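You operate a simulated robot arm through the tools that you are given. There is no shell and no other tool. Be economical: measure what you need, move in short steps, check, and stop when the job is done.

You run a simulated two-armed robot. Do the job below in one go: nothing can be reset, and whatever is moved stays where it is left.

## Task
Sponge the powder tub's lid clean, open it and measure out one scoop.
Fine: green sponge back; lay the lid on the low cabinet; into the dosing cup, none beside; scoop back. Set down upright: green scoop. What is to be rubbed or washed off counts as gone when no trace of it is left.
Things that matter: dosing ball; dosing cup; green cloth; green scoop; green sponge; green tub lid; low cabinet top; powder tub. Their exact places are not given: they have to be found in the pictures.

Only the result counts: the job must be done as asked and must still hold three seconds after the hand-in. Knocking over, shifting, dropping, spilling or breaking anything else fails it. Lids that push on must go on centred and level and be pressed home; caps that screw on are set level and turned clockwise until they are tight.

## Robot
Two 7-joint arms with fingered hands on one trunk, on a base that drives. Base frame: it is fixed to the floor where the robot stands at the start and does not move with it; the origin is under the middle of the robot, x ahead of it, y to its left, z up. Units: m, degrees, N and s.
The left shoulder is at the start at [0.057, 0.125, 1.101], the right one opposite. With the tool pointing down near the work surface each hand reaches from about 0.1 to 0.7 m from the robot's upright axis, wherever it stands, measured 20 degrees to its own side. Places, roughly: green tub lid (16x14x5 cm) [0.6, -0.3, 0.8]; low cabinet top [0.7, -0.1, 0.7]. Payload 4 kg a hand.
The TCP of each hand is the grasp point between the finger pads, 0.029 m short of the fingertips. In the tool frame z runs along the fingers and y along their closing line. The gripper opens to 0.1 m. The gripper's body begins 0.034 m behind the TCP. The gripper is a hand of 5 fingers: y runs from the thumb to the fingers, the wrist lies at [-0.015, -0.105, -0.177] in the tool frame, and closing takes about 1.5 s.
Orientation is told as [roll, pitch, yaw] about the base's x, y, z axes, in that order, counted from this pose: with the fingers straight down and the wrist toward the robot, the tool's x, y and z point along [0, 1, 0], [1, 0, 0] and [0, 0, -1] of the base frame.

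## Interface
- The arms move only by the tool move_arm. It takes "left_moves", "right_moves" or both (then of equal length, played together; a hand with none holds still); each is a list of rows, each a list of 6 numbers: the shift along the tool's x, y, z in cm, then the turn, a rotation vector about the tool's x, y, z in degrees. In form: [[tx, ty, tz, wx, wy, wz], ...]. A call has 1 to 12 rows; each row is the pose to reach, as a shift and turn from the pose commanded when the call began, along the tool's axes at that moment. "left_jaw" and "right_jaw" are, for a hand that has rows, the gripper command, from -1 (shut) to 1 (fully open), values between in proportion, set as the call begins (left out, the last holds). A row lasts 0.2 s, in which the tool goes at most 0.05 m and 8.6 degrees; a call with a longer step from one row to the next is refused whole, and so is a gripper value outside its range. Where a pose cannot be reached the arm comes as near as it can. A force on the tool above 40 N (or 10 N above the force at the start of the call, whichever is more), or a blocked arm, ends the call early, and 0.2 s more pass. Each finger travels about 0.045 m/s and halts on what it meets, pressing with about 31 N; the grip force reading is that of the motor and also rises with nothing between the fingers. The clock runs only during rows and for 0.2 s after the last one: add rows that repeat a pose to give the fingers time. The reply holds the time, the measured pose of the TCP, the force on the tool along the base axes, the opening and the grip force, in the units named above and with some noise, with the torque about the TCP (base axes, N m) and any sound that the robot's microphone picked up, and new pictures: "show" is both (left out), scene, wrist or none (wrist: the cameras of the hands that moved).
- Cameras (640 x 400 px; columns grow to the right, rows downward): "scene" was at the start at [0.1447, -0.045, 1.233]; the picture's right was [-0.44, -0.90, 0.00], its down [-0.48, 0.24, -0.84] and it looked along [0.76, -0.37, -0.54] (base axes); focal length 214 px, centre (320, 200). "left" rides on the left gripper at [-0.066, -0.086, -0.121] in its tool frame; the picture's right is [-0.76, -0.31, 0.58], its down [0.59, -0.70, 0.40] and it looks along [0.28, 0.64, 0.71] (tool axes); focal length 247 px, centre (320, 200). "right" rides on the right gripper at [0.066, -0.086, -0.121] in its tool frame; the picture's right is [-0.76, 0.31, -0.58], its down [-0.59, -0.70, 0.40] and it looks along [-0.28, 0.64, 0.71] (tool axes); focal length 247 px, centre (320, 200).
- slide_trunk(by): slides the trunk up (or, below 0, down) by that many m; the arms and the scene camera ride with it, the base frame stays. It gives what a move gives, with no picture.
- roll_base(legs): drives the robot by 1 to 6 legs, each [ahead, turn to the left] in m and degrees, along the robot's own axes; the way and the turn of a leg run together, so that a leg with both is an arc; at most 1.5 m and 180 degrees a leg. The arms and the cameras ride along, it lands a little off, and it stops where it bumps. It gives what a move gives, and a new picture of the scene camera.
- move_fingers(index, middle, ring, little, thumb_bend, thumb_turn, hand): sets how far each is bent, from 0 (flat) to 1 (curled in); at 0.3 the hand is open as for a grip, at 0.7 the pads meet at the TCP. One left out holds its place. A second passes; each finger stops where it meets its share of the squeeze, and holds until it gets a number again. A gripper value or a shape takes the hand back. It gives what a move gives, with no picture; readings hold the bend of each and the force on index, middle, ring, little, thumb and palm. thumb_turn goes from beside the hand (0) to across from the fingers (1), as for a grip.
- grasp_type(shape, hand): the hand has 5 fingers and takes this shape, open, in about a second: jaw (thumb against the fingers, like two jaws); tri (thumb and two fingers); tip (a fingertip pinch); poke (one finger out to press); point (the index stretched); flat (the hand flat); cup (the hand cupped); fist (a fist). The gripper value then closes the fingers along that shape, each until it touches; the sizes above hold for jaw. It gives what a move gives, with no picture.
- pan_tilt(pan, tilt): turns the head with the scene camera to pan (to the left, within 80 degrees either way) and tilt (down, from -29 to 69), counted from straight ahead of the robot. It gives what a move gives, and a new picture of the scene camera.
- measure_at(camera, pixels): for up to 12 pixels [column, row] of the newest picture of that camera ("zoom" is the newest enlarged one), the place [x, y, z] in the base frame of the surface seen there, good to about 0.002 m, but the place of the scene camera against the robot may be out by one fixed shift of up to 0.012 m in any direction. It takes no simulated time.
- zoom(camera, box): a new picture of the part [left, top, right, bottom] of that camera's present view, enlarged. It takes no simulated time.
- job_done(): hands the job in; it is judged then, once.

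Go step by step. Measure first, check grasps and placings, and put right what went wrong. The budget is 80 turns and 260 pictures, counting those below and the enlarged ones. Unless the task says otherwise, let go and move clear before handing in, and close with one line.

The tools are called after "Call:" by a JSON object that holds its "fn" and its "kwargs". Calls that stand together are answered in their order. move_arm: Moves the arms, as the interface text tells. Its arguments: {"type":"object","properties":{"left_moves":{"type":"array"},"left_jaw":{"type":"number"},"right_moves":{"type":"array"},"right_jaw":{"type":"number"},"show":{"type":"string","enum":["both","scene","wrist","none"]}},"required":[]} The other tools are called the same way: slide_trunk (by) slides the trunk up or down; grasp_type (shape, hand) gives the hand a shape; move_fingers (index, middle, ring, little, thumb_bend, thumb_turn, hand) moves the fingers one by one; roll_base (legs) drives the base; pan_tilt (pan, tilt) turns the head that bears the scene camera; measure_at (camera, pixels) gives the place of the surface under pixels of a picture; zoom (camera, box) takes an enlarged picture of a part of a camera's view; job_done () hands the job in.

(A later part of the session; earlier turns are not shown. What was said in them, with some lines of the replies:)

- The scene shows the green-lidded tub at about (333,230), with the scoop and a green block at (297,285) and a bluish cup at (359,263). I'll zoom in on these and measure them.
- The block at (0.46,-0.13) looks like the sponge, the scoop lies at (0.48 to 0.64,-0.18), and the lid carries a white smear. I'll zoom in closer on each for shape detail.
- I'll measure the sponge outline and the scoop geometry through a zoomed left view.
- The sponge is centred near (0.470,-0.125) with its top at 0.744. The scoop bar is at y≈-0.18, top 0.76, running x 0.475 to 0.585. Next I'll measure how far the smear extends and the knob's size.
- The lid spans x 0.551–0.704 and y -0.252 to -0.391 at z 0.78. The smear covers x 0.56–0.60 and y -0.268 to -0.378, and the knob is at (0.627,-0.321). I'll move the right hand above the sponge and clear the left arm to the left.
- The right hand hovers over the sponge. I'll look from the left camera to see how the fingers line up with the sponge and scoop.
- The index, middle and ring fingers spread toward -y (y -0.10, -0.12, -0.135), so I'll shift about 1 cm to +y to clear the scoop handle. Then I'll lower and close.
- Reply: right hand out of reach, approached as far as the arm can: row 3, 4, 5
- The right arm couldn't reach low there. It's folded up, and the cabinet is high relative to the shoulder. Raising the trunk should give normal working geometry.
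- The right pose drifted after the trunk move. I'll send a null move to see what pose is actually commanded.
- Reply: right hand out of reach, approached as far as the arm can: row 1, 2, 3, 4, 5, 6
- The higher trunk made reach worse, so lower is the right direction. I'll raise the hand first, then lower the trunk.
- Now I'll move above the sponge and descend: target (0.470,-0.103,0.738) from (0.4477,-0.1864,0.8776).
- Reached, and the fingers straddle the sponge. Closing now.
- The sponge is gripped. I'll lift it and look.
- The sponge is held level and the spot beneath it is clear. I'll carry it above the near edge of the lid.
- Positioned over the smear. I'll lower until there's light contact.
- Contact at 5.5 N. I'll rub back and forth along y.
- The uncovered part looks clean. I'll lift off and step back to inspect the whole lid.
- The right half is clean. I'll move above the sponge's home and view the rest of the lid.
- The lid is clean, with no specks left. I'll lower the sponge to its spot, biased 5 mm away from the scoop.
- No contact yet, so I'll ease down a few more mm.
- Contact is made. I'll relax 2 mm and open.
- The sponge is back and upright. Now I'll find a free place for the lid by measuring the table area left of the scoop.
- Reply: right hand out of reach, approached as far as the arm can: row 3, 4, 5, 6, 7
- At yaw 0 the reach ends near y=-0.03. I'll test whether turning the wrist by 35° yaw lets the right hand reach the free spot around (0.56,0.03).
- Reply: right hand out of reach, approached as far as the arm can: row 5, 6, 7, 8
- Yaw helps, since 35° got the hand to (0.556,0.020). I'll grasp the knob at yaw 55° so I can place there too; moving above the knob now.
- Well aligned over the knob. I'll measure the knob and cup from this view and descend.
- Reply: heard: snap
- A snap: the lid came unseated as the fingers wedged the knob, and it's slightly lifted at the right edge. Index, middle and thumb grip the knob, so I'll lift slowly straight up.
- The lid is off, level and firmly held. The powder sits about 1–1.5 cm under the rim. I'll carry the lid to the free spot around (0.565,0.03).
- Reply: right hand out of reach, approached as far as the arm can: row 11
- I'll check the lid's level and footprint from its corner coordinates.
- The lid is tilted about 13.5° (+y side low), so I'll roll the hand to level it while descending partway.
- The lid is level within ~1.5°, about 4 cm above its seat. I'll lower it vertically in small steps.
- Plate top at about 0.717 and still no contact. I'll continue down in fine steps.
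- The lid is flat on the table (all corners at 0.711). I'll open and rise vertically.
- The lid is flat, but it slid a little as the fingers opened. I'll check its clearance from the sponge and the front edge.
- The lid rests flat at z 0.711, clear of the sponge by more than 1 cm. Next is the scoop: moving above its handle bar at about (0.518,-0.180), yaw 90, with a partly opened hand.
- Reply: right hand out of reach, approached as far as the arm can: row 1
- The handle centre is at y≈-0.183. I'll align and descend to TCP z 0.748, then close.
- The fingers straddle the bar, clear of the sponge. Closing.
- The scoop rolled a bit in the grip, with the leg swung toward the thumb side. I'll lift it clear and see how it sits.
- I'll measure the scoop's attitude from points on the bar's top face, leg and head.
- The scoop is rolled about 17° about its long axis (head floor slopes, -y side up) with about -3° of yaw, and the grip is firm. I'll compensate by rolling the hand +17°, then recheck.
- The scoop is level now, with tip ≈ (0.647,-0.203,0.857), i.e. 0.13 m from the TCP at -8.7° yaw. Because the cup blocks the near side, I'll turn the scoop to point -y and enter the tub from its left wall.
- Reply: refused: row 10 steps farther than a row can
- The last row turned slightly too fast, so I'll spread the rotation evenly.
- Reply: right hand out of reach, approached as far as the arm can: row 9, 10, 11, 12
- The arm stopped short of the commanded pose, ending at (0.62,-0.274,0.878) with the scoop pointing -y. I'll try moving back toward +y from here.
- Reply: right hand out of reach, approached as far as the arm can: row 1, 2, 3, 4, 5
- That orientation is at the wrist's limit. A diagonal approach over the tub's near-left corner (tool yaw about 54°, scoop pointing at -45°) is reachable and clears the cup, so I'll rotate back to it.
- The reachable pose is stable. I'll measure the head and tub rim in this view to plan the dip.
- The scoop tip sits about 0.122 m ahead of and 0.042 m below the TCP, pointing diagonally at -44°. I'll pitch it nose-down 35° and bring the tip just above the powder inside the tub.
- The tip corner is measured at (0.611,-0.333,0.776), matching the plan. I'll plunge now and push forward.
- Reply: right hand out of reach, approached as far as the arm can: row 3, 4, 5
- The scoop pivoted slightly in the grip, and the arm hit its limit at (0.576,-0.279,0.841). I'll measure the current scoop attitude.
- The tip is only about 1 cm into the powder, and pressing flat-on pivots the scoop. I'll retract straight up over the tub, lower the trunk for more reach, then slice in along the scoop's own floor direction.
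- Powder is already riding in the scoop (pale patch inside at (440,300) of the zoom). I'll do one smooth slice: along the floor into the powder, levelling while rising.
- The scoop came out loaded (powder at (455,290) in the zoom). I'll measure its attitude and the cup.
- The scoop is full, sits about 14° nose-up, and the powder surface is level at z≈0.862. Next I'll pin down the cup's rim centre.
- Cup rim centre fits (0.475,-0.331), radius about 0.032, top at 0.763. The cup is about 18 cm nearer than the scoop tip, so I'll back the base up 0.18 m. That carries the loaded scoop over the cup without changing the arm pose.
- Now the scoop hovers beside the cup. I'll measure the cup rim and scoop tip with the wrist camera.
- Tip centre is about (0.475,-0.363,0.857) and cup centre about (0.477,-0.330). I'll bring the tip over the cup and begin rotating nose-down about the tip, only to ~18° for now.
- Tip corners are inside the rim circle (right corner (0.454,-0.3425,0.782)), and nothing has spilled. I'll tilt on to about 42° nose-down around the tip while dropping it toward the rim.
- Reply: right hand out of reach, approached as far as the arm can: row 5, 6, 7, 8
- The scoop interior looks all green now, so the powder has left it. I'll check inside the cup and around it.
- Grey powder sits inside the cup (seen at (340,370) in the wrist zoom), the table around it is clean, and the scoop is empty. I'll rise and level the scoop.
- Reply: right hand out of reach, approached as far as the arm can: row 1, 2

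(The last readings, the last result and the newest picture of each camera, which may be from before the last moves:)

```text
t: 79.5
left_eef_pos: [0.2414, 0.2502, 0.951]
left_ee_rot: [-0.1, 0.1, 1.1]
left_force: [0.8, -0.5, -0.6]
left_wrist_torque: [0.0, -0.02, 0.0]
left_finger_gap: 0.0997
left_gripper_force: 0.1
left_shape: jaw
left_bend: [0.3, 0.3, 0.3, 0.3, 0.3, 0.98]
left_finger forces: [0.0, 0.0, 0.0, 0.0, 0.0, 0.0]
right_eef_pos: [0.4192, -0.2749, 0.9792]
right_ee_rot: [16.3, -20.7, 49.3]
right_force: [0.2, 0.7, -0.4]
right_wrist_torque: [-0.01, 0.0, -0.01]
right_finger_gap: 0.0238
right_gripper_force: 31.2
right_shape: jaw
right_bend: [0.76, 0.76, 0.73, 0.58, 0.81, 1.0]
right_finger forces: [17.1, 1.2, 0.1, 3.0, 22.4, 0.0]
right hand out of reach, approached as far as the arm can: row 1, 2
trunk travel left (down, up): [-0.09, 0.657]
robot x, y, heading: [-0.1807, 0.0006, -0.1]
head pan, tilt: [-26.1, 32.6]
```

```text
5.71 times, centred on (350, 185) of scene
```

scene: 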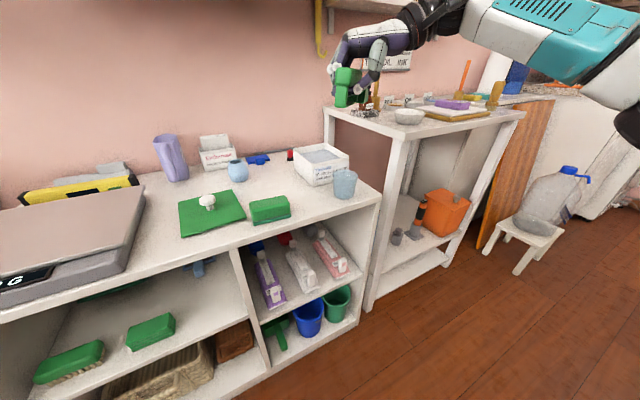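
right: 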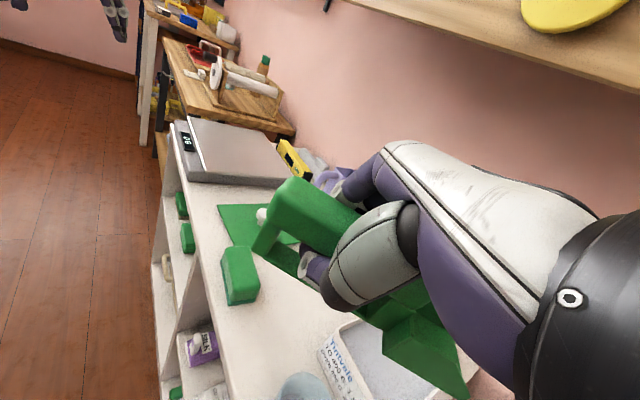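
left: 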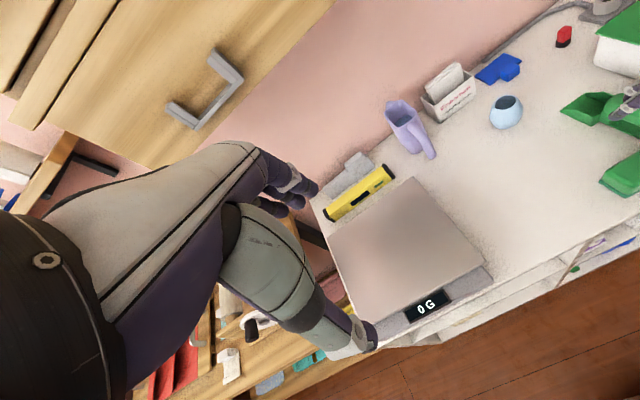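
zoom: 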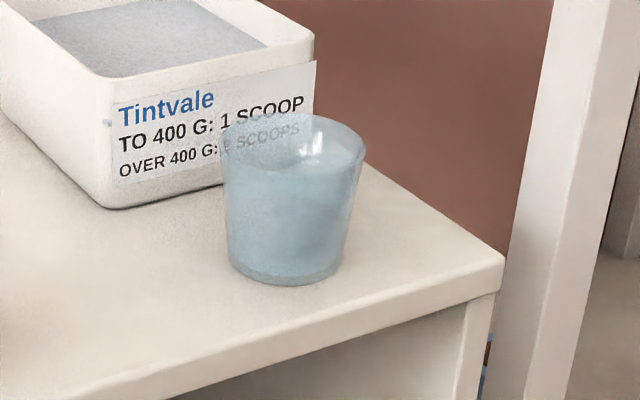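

The cup area is clean and the scoop is empty and level. I'll swing it back to point along +x, away from the tall bench, then drive forward 0.18 m.

Call:
{"fn": "move_arm", "kwargs": {"right_moves": [[1.3, 0, 1, 1.9, 2.5, -6.5], [2.6, 0, 2, 3.8, 5.1, -12.9], [3.9, 0, 3, 5.7, 7.6, -19.4], [5.2, 0, 4, 7.6, 10.2, -25.9], [6.5, 0, 5, 9.5, 12.7, -32.4], [7.8, -0.1, 6, 11.4, 15.3, -38.8], [9, -0.1, 7.3, 13.3, 17.8, -45.3], [10.1, -0.1, 8.5, 13.3, 17.8, -45.3], [10.1, -0.1, 8.5, 13.3, 17.8, -45.3]], "show": "none"}}

Call:
{"fn": "roll_base", "kwargs": {"legs": [[0.18, 0]]}}

Call:
{"fn": "zoom", "kwargs": {"camera": "right", "box": [220, 150, 480, 400]}}

Call:
{"fn": "zoom", "kwargs": {"camera": "scene", "box": [230, 100, 430, 280]}}

```text
t: 81.5
left_eef_pos: [0.2426, 0.2502, 0.9516]
left_ee_rot: [0.0, 0.2, 1.1]
left_force: [0.4, -0.2, -0.3]
left_wrist_torque: [-0.01, 0.0, -0.03]
left_finger_gap: 0.0998
left_gripper_force: 0.1
left_shape: jaw
left_bend: [0.3, 0.3, 0.3, 0.3, 0.3, 0.98]
left_finger forces: [0.0, 0.0, 0.1, 0.0, 0.1, 0.0]
right_eef_pos: [0.3388, -0.1817, 0.9313]
right_ee_rot: [16.3, -20.6, 99.8]
right_force: [0.5, -0.5, -1.3]
right_wrist_torque: [-0.03, 0.0, 0.0]
right_finger_gap: 0.0238
right_gripper_force: 31.4
right_shape: jaw
right_bend: [0.76, 0.76, 0.73, 0.58, 0.81, 1.0]
right_finger forces: [16.9, 1.2, 0.0, 3.0, 22.2, 0.1]
trunk travel left (down, up): [-0.09, 0.657]
robot x, y, heading: [-0.1813, 0.0006, -0.2]
head pan, tilt: [-26.1, 32.6]
```

```text
t: 83.0
left_eef_pos: [0.4228, 0.2511, 0.951]
left_ee_rot: [-0.1, 0.2, 1.0]
left_force: [-0.4, -0.1, -0.6]
left_wrist_torque: [0.0, -0.01, 0.0]
left_finger_gap: 0.1
left_gripper_force: 0.0
left_shape: jaw
left_bend: [0.3, 0.3, 0.3, 0.3, 0.3, 0.98]
left_finger forces: [0.1, 0.1, 0.1, 0.1, 0.0, 0.1]
right_eef_pos: [0.5194, -0.1828, 0.93]
right_ee_rot: [16.5, -20.7, 99.7]
right_force: [0.5, -0.7, -0.9]
right_wrist_torque: [0.01, 0.0, 0.04]
right_finger_gap: 0.024
right_gripper_force: 31.1
right_shape: jaw
right_bend: [0.76, 0.76, 0.73, 0.58, 0.81, 1.0]
right_finger forces: [17.0, 1.1, 0.1, 3.0, 22.1, 0.0]
trunk travel left (down, up): [-0.09, 0.657]
robot x, y, heading: [0.0004, 0.0003, -0.2]
head pan, tilt: [-26.1, 32.6]
```

scene: 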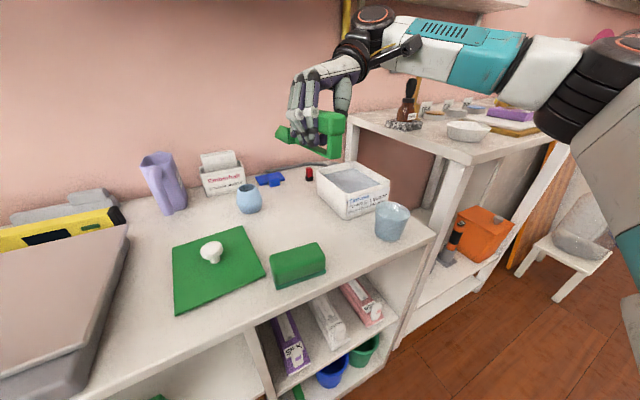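

```text
1.60 times, centred on (350, 275) of right
```

zoom: 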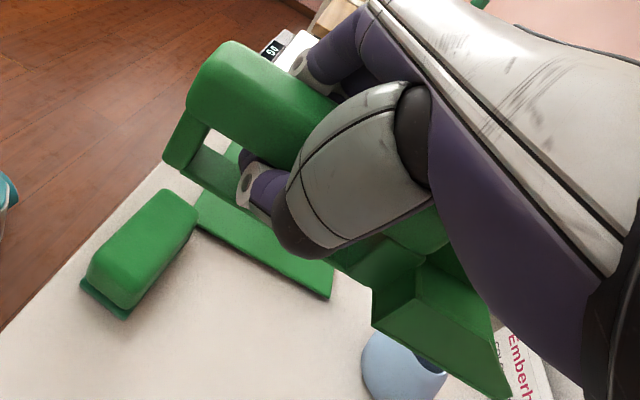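

```text
2.22 times, centred on (330, 190) of scene
```

zoom: 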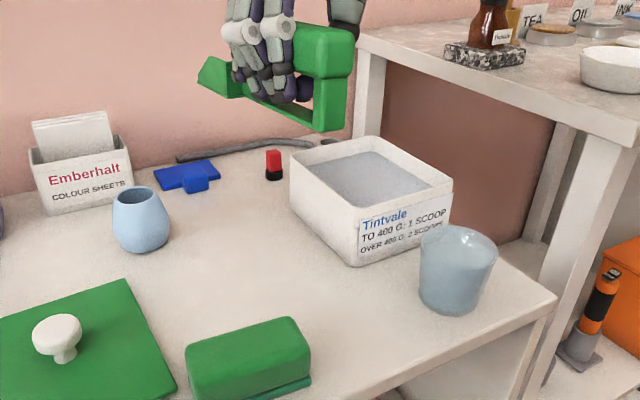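

The robot is back at its original spot. I'll measure the scoop's attitude so I can set it down flat.

Call:
{"fn": "measure_at", "kwargs": {"camera": "zoom", "pixels": [[168, 160], [205, 190], [240, 205], [375, 322], [440, 362], [503, 393], [465, 290], [440, 300], [480, 305], [225, 60], [200, 90], [270, 110]]}}

Call:
{"fn": "measure_at", "kwargs": {"camera": "scene", "pixels": [[276, 135], [292, 144], [306, 152], [318, 156], [340, 157], [285, 127], [344, 120], [320, 115], [333, 155], [342, 135]]}}

Call:
{"fn": "zoom", "kwargs": {"camera": "scene", "box": [265, 90, 365, 170]}}

```text
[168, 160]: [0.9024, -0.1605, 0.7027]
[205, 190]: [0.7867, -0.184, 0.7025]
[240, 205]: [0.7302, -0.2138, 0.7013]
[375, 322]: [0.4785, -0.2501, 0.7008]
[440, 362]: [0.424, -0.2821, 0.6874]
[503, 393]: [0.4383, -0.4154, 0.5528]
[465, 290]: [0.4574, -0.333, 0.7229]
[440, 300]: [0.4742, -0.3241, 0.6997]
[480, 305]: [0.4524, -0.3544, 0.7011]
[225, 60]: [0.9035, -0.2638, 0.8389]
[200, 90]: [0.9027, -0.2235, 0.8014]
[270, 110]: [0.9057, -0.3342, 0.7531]
```

```text
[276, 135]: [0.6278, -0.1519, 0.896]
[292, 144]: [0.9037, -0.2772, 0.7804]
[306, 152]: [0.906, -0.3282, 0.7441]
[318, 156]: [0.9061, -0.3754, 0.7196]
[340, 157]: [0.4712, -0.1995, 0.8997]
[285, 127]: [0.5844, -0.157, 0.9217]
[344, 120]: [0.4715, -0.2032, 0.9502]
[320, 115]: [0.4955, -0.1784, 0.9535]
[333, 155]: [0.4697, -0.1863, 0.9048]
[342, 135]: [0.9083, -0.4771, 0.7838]
```

```text
5.00 times, centred on (315, 130) of scene
```

zoom: 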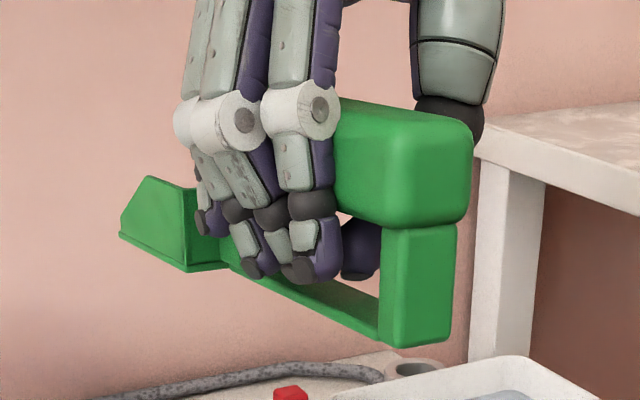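

Call:
{"fn": "measure_at", "kwargs": {"camera": "right", "pixels": [[256, 249], [278, 269], [385, 351], [425, 375], [463, 394], [430, 332], [445, 350], [291, 187], [285, 200], [320, 205], [420, 345], [435, 365]]}}

Call:
{"fn": "measure_at", "kwargs": {"camera": "zoom", "pixels": [[123, 235], [155, 252], [188, 268], [385, 335], [405, 343], [445, 335], [400, 240], [450, 240], [415, 130], [460, 150], [150, 182], [360, 330]]}}

```text
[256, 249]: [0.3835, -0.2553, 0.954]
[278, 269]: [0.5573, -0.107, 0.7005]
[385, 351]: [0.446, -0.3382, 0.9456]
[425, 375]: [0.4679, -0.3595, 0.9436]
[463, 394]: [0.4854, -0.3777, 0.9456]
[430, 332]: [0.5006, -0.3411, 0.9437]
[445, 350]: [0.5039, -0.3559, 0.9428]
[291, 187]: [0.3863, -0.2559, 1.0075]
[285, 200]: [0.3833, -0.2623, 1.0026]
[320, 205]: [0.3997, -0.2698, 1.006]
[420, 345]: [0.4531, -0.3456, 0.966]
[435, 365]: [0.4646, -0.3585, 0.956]
```

```text
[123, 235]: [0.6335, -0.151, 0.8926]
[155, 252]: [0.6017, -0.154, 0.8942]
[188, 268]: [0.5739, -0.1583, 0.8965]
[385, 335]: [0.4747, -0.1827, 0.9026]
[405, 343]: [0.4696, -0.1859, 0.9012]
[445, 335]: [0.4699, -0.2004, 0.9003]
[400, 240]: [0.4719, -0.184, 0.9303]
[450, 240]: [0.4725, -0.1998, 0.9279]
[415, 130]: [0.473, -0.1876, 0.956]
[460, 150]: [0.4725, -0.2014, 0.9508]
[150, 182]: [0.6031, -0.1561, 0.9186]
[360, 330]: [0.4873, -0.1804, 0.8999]
```

The bottom edge reads about 3° nose-down with +6° heading. I'll correct that and descend to about 5 cm above the table, biased slightly away from the sponge.

Call:
{"fn": "move_arm", "kwargs": {"right_moves": [[-0.6, -0.2, -0.2, -0.4, -2.4, 2.3], [-1.3, -0.3, -0.5, -0.81, -4.89, 4.52], [-2.1, -1.4, 2.2, -0.81, -4.89, 4.52], [-2.9, -2.4, 4.9, -0.81, -4.89, 4.52], [-3.7, -3.5, 7.6, -0.81, -4.89, 4.52], [-4.5, -4.6, 10.3, -0.81, -4.89, 4.52], [-5.3, -5.6, 12.96, -0.81, -4.89, 4.52], [-5.3, -5.6, 12.96, -0.81, -4.89, 4.52]]}}

Call:
{"fn": "zoom", "kwargs": {"camera": "right", "box": [220, 150, 480, 400]}}

Call:
{"fn": "zoom", "kwargs": {"camera": "scene", "box": [250, 150, 370, 290]}}

Call:
{"fn": "measure_at", "kwargs": {"camera": "right", "pixels": [[256, 249], [275, 262], [385, 351], [425, 375], [463, 394], [430, 332], [445, 350], [291, 187], [275, 210], [420, 345], [435, 365]]}}

```text
t: 84.8
left_eef_pos: [0.4216, 0.2501, 0.9519]
left_ee_rot: [-0.1, 0.2, 1.1]
left_force: [0.0, -0.3, -0.1]
left_wrist_torque: [0.05, 0.01, 0.01]
left_finger_gap: 0.0995
left_gripper_force: 0.1
left_shape: jaw
left_bend: [0.3, 0.3, 0.3, 0.3, 0.3, 0.98]
left_finger forces: [0.0, 0.1, 0.0, 0.0, 0.1, 0.1]
right_eef_pos: [0.5342, -0.1828, 0.7792]
right_ee_rot: [13.2, -20.3, 94.9]
right_force: [0.1, -0.4, -0.1]
right_wrist_torque: [-0.02, 0.03, 0.06]
right_finger_gap: 0.0238
right_gripper_force: 30.7
right_shape: jaw
right_bend: [0.76, 0.76, 0.73, 0.58, 0.81, 1.0]
right_finger forces: [16.9, 1.1, 0.0, 3.0, 21.9, 0.0]
trunk travel left (down, up): [-0.09, 0.657]
robot x, y, heading: [0.0025, 0.0011, -0.1]
head pan, tilt: [-26.1, 32.6]
```

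scene: 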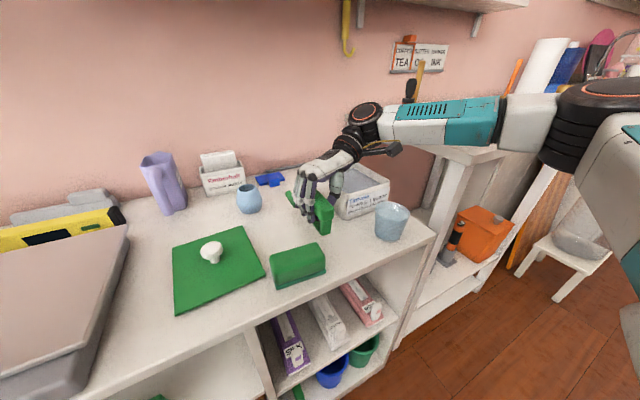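
right: 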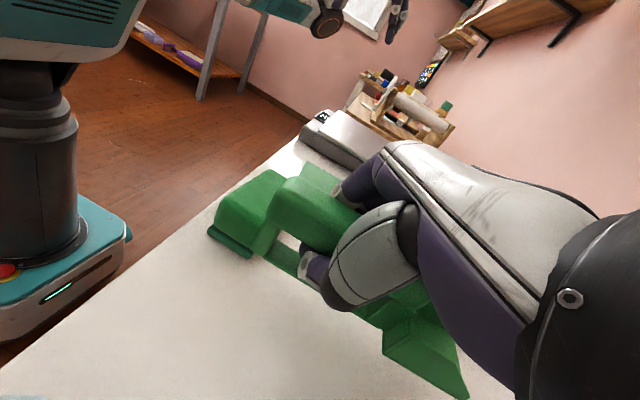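

```text
1.60 times, centred on (350, 275) of right
```

zoom: 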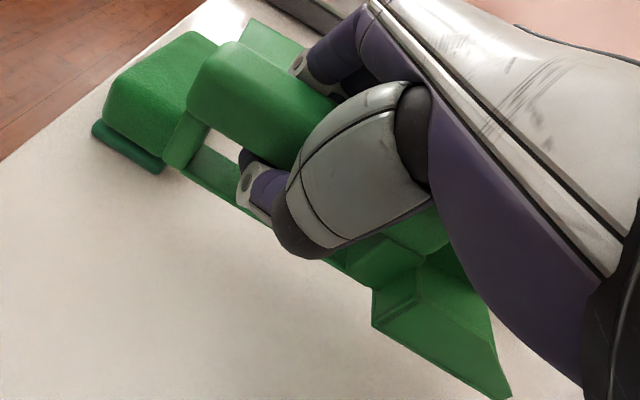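

```text
2.86 times, centred on (310, 220) of scene
```

zoom: 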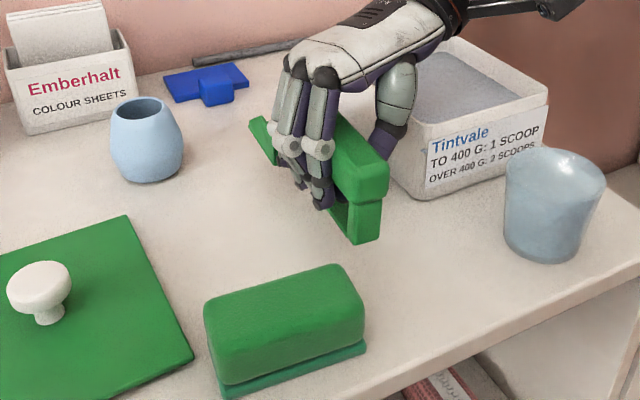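

```text
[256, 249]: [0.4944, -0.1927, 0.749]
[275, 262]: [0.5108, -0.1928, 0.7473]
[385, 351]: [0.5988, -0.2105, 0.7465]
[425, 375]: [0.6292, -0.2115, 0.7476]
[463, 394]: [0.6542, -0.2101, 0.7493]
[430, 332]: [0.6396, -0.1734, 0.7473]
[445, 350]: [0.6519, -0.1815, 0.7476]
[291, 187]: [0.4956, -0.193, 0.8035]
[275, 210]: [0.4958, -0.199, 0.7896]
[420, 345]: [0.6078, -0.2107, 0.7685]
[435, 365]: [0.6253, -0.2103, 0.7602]
```

The scoop is level (bottom 0.747–0.749 along its length) and parallel to x. I'll lower it gently to the table.

Call:
{"fn": "move_arm", "kwargs": {"right_moves": [[-0.05, -0.5, 1.5, 0, 0, 0], [-0.25, -0.95, 2.7, 0, 0, 0], [-0.47, -1.36, 3.75, 0, 0, 0], [-0.52, -1.45, 4.0, 0, 0, 0], [-0.57, -1.53, 4.21, 0, 0, 0], [-0.61, -1.6, 4.39, 0, 0, 0], [-0.66, -1.67, 4.57, 0, 0, 0], [-0.66, -1.67, 4.57, 0, 0, 0]], "show": "wrist"}}

Call:
{"fn": "measure_at", "kwargs": {"camera": "right", "pixels": [[256, 249], [275, 262], [385, 351], [425, 375], [463, 394], [430, 332], [445, 350], [291, 187]]}}

Call:
{"fn": "zoom", "kwargs": {"camera": "scene", "box": [250, 170, 370, 290]}}

```text
t: 86.6
left_eef_pos: [0.4214, 0.2498, 0.9528]
left_ee_rot: [-0.1, 0.0, 1.1]
left_force: [-1.2, 0.6, 0.7]
left_wrist_torque: [0.02, 0.0, 0.0]
left_finger_gap: 0.0998
left_gripper_force: 0.0
left_shape: jaw
left_bend: [0.3, 0.3, 0.3, 0.3, 0.3, 0.98]
left_finger forces: [0.0, 0.1, 0.1, 0.1, 0.1, 0.0]
right_eef_pos: [0.5297, -0.1818, 0.7338]
right_ee_rot: [13.0, -20.4, 94.9]
right_force: [1.7, 3.1, 16.1]
right_wrist_torque: [-0.19, -0.1, 0.07]
right_finger_gap: 0.0241
right_gripper_force: 30.6
right_shape: jaw
right_bend: [0.76, 0.76, 0.73, 0.57, 0.82, 1.0]
right_finger forces: [23.3, 0.8, 0.1, 5.7, 19.0, 0.1]
trunk travel left (down, up): [-0.09, 0.657]
robot x, y, heading: [0.0016, -0.0023, 0.0]
head pan, tilt: [-26.1, 32.6]
```

right: 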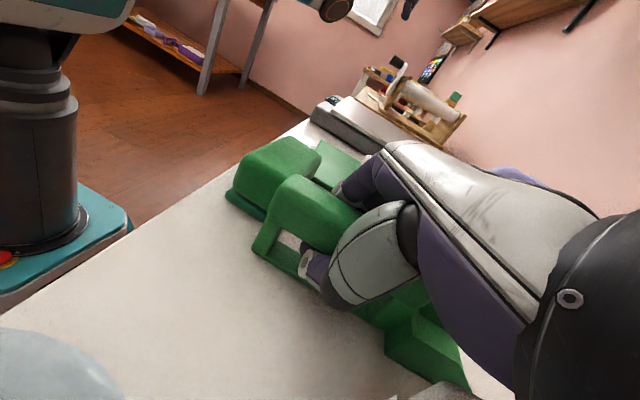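

```text
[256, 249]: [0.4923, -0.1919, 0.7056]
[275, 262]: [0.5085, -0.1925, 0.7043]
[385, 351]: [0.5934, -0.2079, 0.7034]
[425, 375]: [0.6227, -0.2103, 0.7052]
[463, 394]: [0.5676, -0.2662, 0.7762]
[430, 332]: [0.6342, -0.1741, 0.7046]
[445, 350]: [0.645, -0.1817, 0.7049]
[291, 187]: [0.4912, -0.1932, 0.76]
```

```text
3.33 times, centred on (310, 230) of scene
```

zoom: 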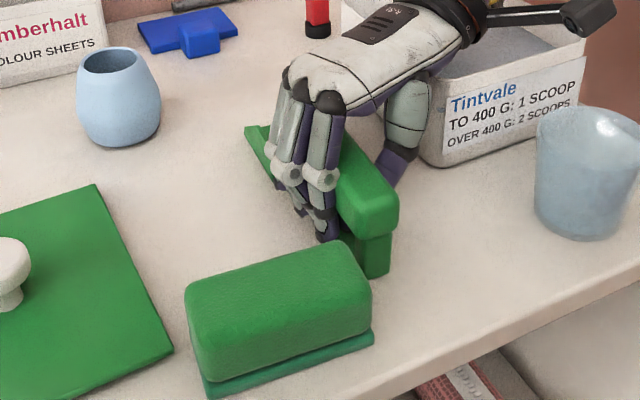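

The scoop rests flat at home height (bar top 0.760) with 16 N contact. I'll relieve the pressure, open partway and look.

Call:
{"fn": "move_arm", "kwargs": {"right_moves": [[0.03, 0.05, -0.14, 0, 0, 0], [0.03, 0.05, -0.14, 0, 0, 0], [0.03, 0.05, -0.14, 0, 0, 0], [0.03, 0.05, -0.14, 0, 0, 0], [0.03, 0.05, -0.14, 0, 0, 0], [0.03, 0.05, -0.14, 0, 0, 0]], "right_jaw": 0.3}}

Call:
{"fn": "zoom", "kwargs": {"camera": "scene", "box": [250, 170, 370, 290]}}

Call:
{"fn": "zoom", "kwargs": {"camera": "right", "box": [220, 150, 480, 400]}}

```text
t: 88.0
left_eef_pos: [0.4216, 0.2504, 0.9512]
left_ee_rot: [0.0, 0.1, 1.2]
left_force: [0.9, -0.5, -0.7]
left_wrist_torque: [-0.03, 0.02, 0.07]
left_finger_gap: 0.1
left_gripper_force: 0.1
left_shape: jaw
left_bend: [0.3, 0.3, 0.3, 0.3, 0.3, 0.98]
left_finger forces: [0.0, 0.0, 0.1, 0.0, 0.0, 0.0]
right_eef_pos: [0.5291, -0.1814, 0.7349]
right_ee_rot: [13.0, -20.3, 94.8]
right_force: [0.5, 2.1, 15.4]
right_wrist_torque: [-0.03, 0.02, 0.03]
right_finger_gap: 0.0634
right_gripper_force: 0.0
right_shape: jaw
right_bend: [0.41, 0.37, 0.27, 0.43, 0.45, 1.0]
right_finger forces: [0.0, 0.0, 0.1, 0.0, 15.6, 0.1]
trunk travel left (down, up): [-0.09, 0.657]
robot x, y, heading: [-0.0013, 0.0006, -0.0]
head pan, tilt: [-26.1, 32.6]
```

scene: 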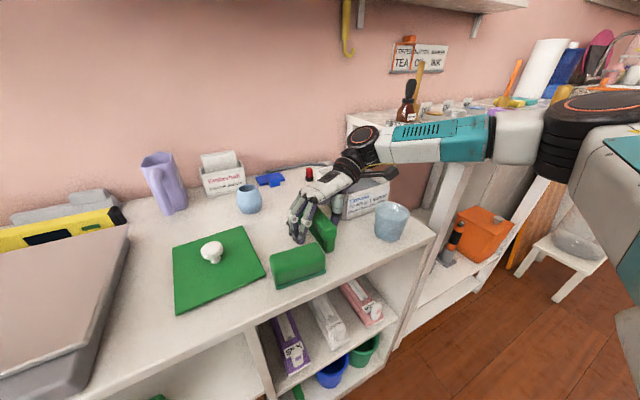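
right: 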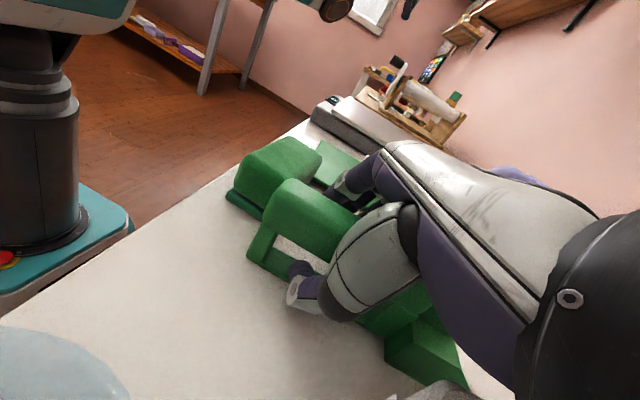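

```text
3.33 times, centred on (310, 230) of scene
```

zoom: 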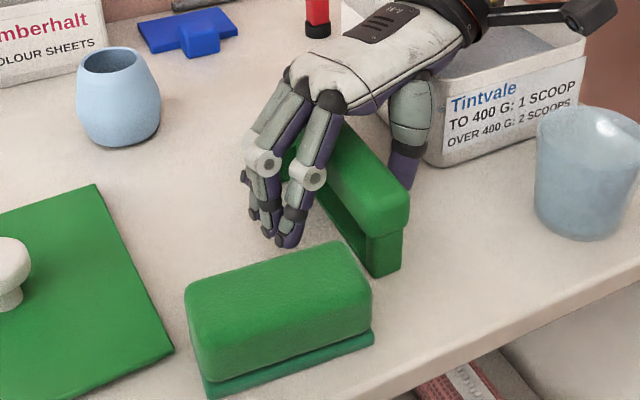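

```text
1.60 times, centred on (350, 275) of right
```

zoom: 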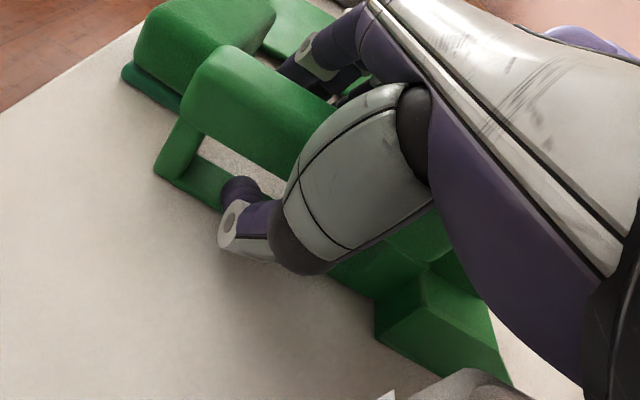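

The thumb tip presses down on the scoop's lower rail (15 N). I'll raise a little so it frees itself.

Call:
{"fn": "move_arm", "kwargs": {"right_moves": [[0.06, 0.1, -0.27, 0, 0, 0], [0.13, 0.1, -0.55, 0, 0, 0], [0.13, 0.1, -0.55, 0, 0, 0], [0.13, 0.1, -0.55, 0, 0, 0]], "right_jaw": 0.45}}

Call:
{"fn": "zoom", "kwargs": {"camera": "right", "box": [220, 150, 480, 400]}}

Call:
{"fn": "zoom", "kwargs": {"camera": "scene", "box": [250, 170, 370, 290]}}

```text
t: 89.0
left_eef_pos: [0.4223, 0.2499, 0.9513]
left_ee_rot: [0.1, 0.0, 1.1]
left_force: [0.0, 0.5, -0.2]
left_wrist_torque: [-0.02, -0.02, -0.02]
left_finger_gap: 0.0996
left_gripper_force: 0.1
left_shape: jaw
left_bend: [0.3, 0.3, 0.3, 0.3, 0.3, 0.98]
left_finger forces: [0.0, 0.0, 0.1, 0.0, 0.1, 0.0]
right_eef_pos: [0.5298, -0.1843, 0.7394]
right_ee_rot: [13.1, -20.3, 94.9]
right_force: [0.1, 0.3, 8.9]
right_wrist_torque: [-0.24, 0.01, -0.01]
right_finger_gap: 0.0707
right_gripper_force: 0.1
right_shape: jaw
right_bend: [0.4, 0.35, 0.26, 0.4, 0.37, 0.99]
right_finger forces: [0.0, 0.0, 0.1, 0.0, 10.3, 0.0]
trunk travel left (down, up): [-0.09, 0.657]
robot x, y, heading: [0.0013, 0.0014, 0.1]
head pan, tilt: [-26.1, 32.6]
```

scene: 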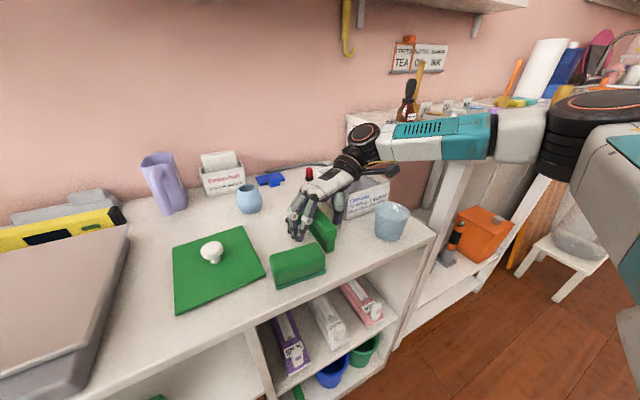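
right: 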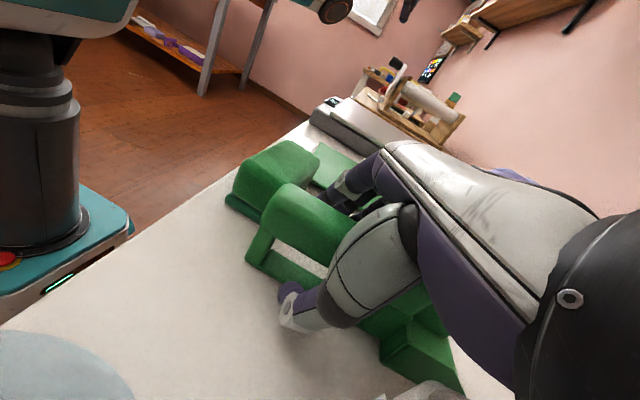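

```text
1.60 times, centred on (350, 275) of right
```

zoom: 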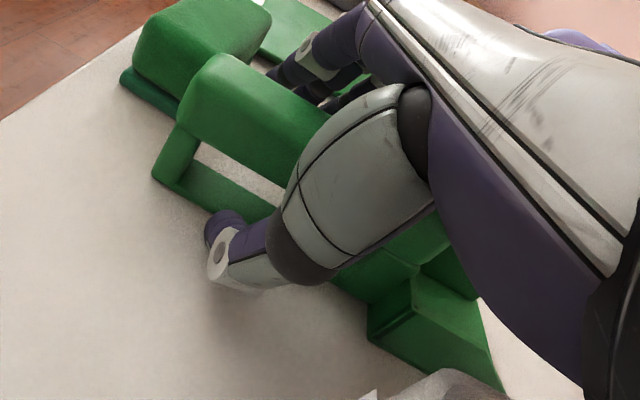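

```text
3.33 times, centred on (310, 230) of scene
```

zoom: 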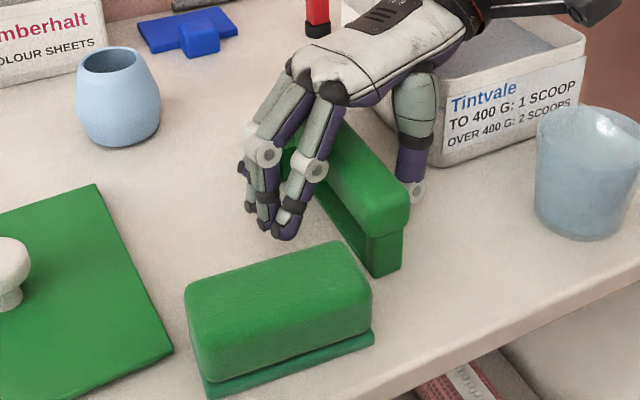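

The thumb is now outside the scoop. I'll withdraw along the finger axis and up.

Call:
{"fn": "move_arm", "kwargs": {"right_moves": [[0, 0, -1, 0, 0, 0], [0, 0, -2.5, 0, 0, 0], [0, 0, -4.5, 0, 0, 0], [0, 0, -7, 0, 0, 0], [0, 0, -10, 0, 0, 0], [1, 1, -14, 0, 0, 0], [2, 2, -17, 0, 0, 0]]}}

Call:
{"fn": "zoom", "kwargs": {"camera": "scene", "box": [230, 150, 420, 300]}}

Call:
{"fn": "measure_at", "kwargs": {"camera": "zoom", "pixels": [[300, 180], [325, 215], [350, 240], [260, 165], [235, 160], [250, 280], [345, 262], [310, 290]]}}

```text
t: 90.6
left_eef_pos: [0.4223, 0.2492, 0.9507]
left_ee_rot: [0.1, 0.1, 1.1]
left_force: [-1.2, 0.1, -0.8]
left_wrist_torque: [0.01, 0.03, 0.01]
left_finger_gap: 0.0998
left_gripper_force: 0.1
left_shape: jaw
left_bend: [0.3, 0.3, 0.3, 0.3, 0.3, 0.98]
left_finger forces: [0.0, 0.1, 0.0, 0.0, 0.0, 0.0]
right_eef_pos: [0.5537, -0.2224, 0.9056]
right_ee_rot: [13.2, -20.3, 94.8]
right_force: [0.0, 0.9, -0.3]
right_wrist_torque: [-0.02, 0.05, 0.01]
right_finger_gap: 0.0722
right_gripper_force: 0.0
right_shape: jaw
right_bend: [0.4, 0.35, 0.26, 0.4, 0.3, 0.99]
right_finger forces: [0.0, 0.0, 0.0, 0.0, 0.1, 0.0]
trunk travel left (down, up): [-0.09, 0.657]
robot x, y, heading: [-0.0007, 0.0002, -0.1]
head pan, tilt: [-26.1, 32.6]
```

scene: 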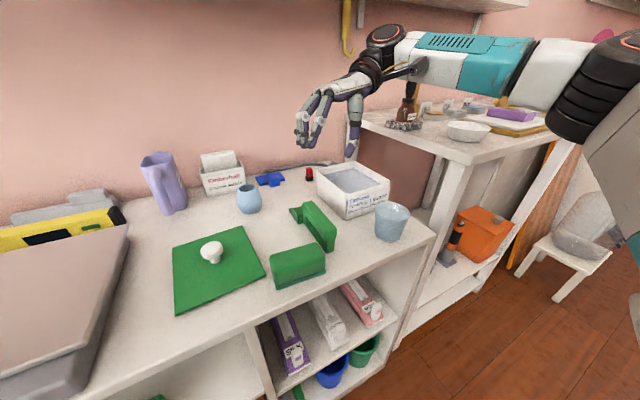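
right: 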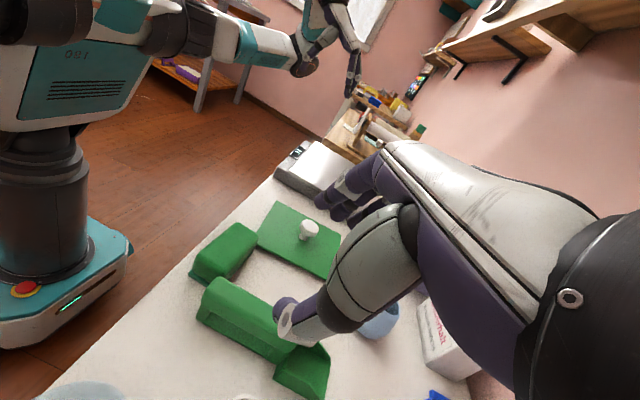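

```text
2.67 times, centred on (325, 225) of scene
```

zoom: 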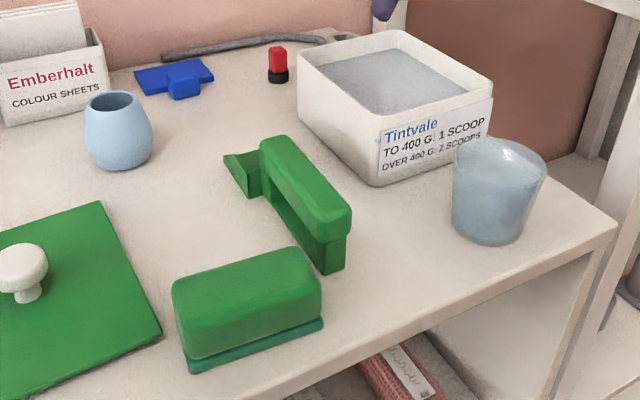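

```text
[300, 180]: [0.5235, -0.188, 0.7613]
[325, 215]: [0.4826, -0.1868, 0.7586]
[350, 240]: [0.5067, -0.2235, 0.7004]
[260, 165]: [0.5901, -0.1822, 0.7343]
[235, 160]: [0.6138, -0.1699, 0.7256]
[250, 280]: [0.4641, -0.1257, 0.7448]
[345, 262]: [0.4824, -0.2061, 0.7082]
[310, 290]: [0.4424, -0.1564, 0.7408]
```

The scoop stands upright at its place. I'll raise the trunk (arms clear) and look down to verify the cup contents and the table.

Call:
{"fn": "slide_trunk", "kwargs": {"by": 0.35}}

Call:
{"fn": "pan_tilt", "kwargs": {"pan": -30, "tilt": 50}}

Call:
{"fn": "zoom", "kwargs": {"camera": "scene", "box": [250, 130, 410, 250]}}

```text
t: 94.0
left_eef_pos: [0.4229, 0.2507, 1.3012]
left_ee_rot: [0.0, 0.1, 1.2]
left_force: [-0.3, -0.7, 0.0]
left_wrist_torque: [0.03, 0.01, -0.01]
left_finger_gap: 0.0994
left_gripper_force: 0.0
left_shape: jaw
left_bend: [0.3, 0.3, 0.3, 0.3, 0.3, 0.98]
left_finger forces: [0.1, 0.0, 0.1, 0.0, 0.0, 0.0]
right_eef_pos: [0.5469, -0.2234, 1.2633]
right_ee_rot: [12.3, -20.1, 95.2]
right_force: [0.4, -0.3, 0.0]
right_wrist_torque: [0.0, 0.04, -0.06]
right_finger_gap: 0.0722
right_gripper_force: 0.1
right_shape: jaw
right_bend: [0.4, 0.35, 0.26, 0.4, 0.3, 0.99]
right_finger forces: [0.0, 0.0, 0.0, 0.0, 0.0, 0.1]
trunk travel left (down, up): [-0.44, 0.307]
robot x, y, heading: [-0.0017, 0.0049, -0.3]
head pan, tilt: [-26.1, 32.6]
```

```text
t: 94.8
left_eef_pos: [0.422, 0.2501, 1.3012]
left_ee_rot: [0.0, 0.1, 1.0]
left_force: [0.2, -0.4, 0.6]
left_wrist_torque: [-0.04, 0.03, -0.03]
left_finger_gap: 0.0996
left_gripper_force: 0.0
left_shape: jaw
left_bend: [0.3, 0.3, 0.3, 0.3, 0.3, 0.98]
left_finger forces: [0.1, 0.0, 0.0, 0.0, 0.0, 0.1]
right_eef_pos: [0.547, -0.2222, 1.2627]
right_ee_rot: [12.2, -20.1, 95.2]
right_force: [-0.6, -0.7, 0.5]
right_wrist_torque: [0.0, -0.03, 0.01]
right_finger_gap: 0.0724
right_gripper_force: 0.0
right_shape: jaw
right_bend: [0.4, 0.35, 0.26, 0.4, 0.3, 0.99]
right_finger forces: [0.0, 0.0, 0.0, 0.0, 0.0, 0.0]
trunk travel left (down, up): [-0.44, 0.307]
robot x, y, heading: [-0.0007, -0.0031, -0.1]
head pan, tilt: [-30.0, 50.0]
```

scene: 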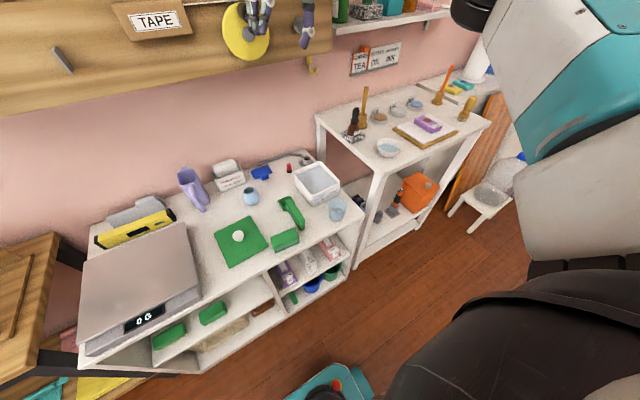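

```text
3.33 times, centred on (330, 190) of scene
```

zoom: 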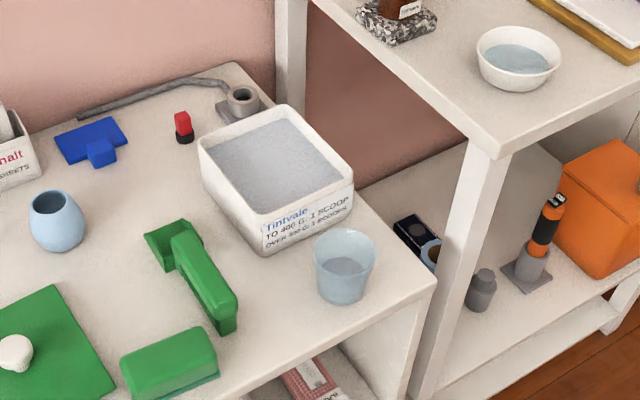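

Call:
{"fn": "zoom", "kwargs": {"camera": "scene", "box": [310, 180, 370, 230]}}

Call:
{"fn": "zoom", "kwargs": {"camera": "scene", "box": [205, 185, 325, 270]}}

```text
8.00 times, centred on (340, 205) of scene
```

zoom: 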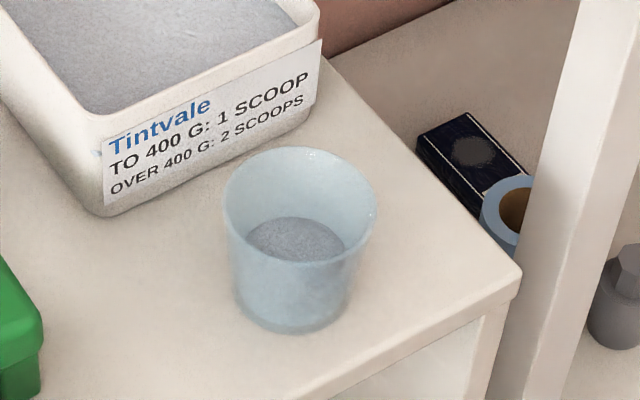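

```text
4.71 times, centred on (265, 228) of scene
```

zoom: 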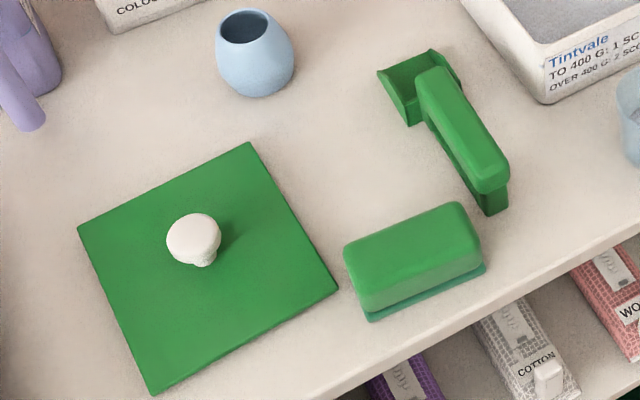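

The cup holds one scoop of powder and the table around it is clean. The lid lies clean and flat on the cabinet, the sponge is back and the scoop stands upright. Both hands are clear, so I'm handing in.

Call:
{"fn": "job_done", "kwargs": {}}

```text
The job is handed in.
```

I handed the job in: the lid is sponged clean and lies on the low cabinet, and one scoop of powder is in the dosing cup with none beside it. The sponge is back within about 1 cm of its spot, and so is the scoop, standing upright.
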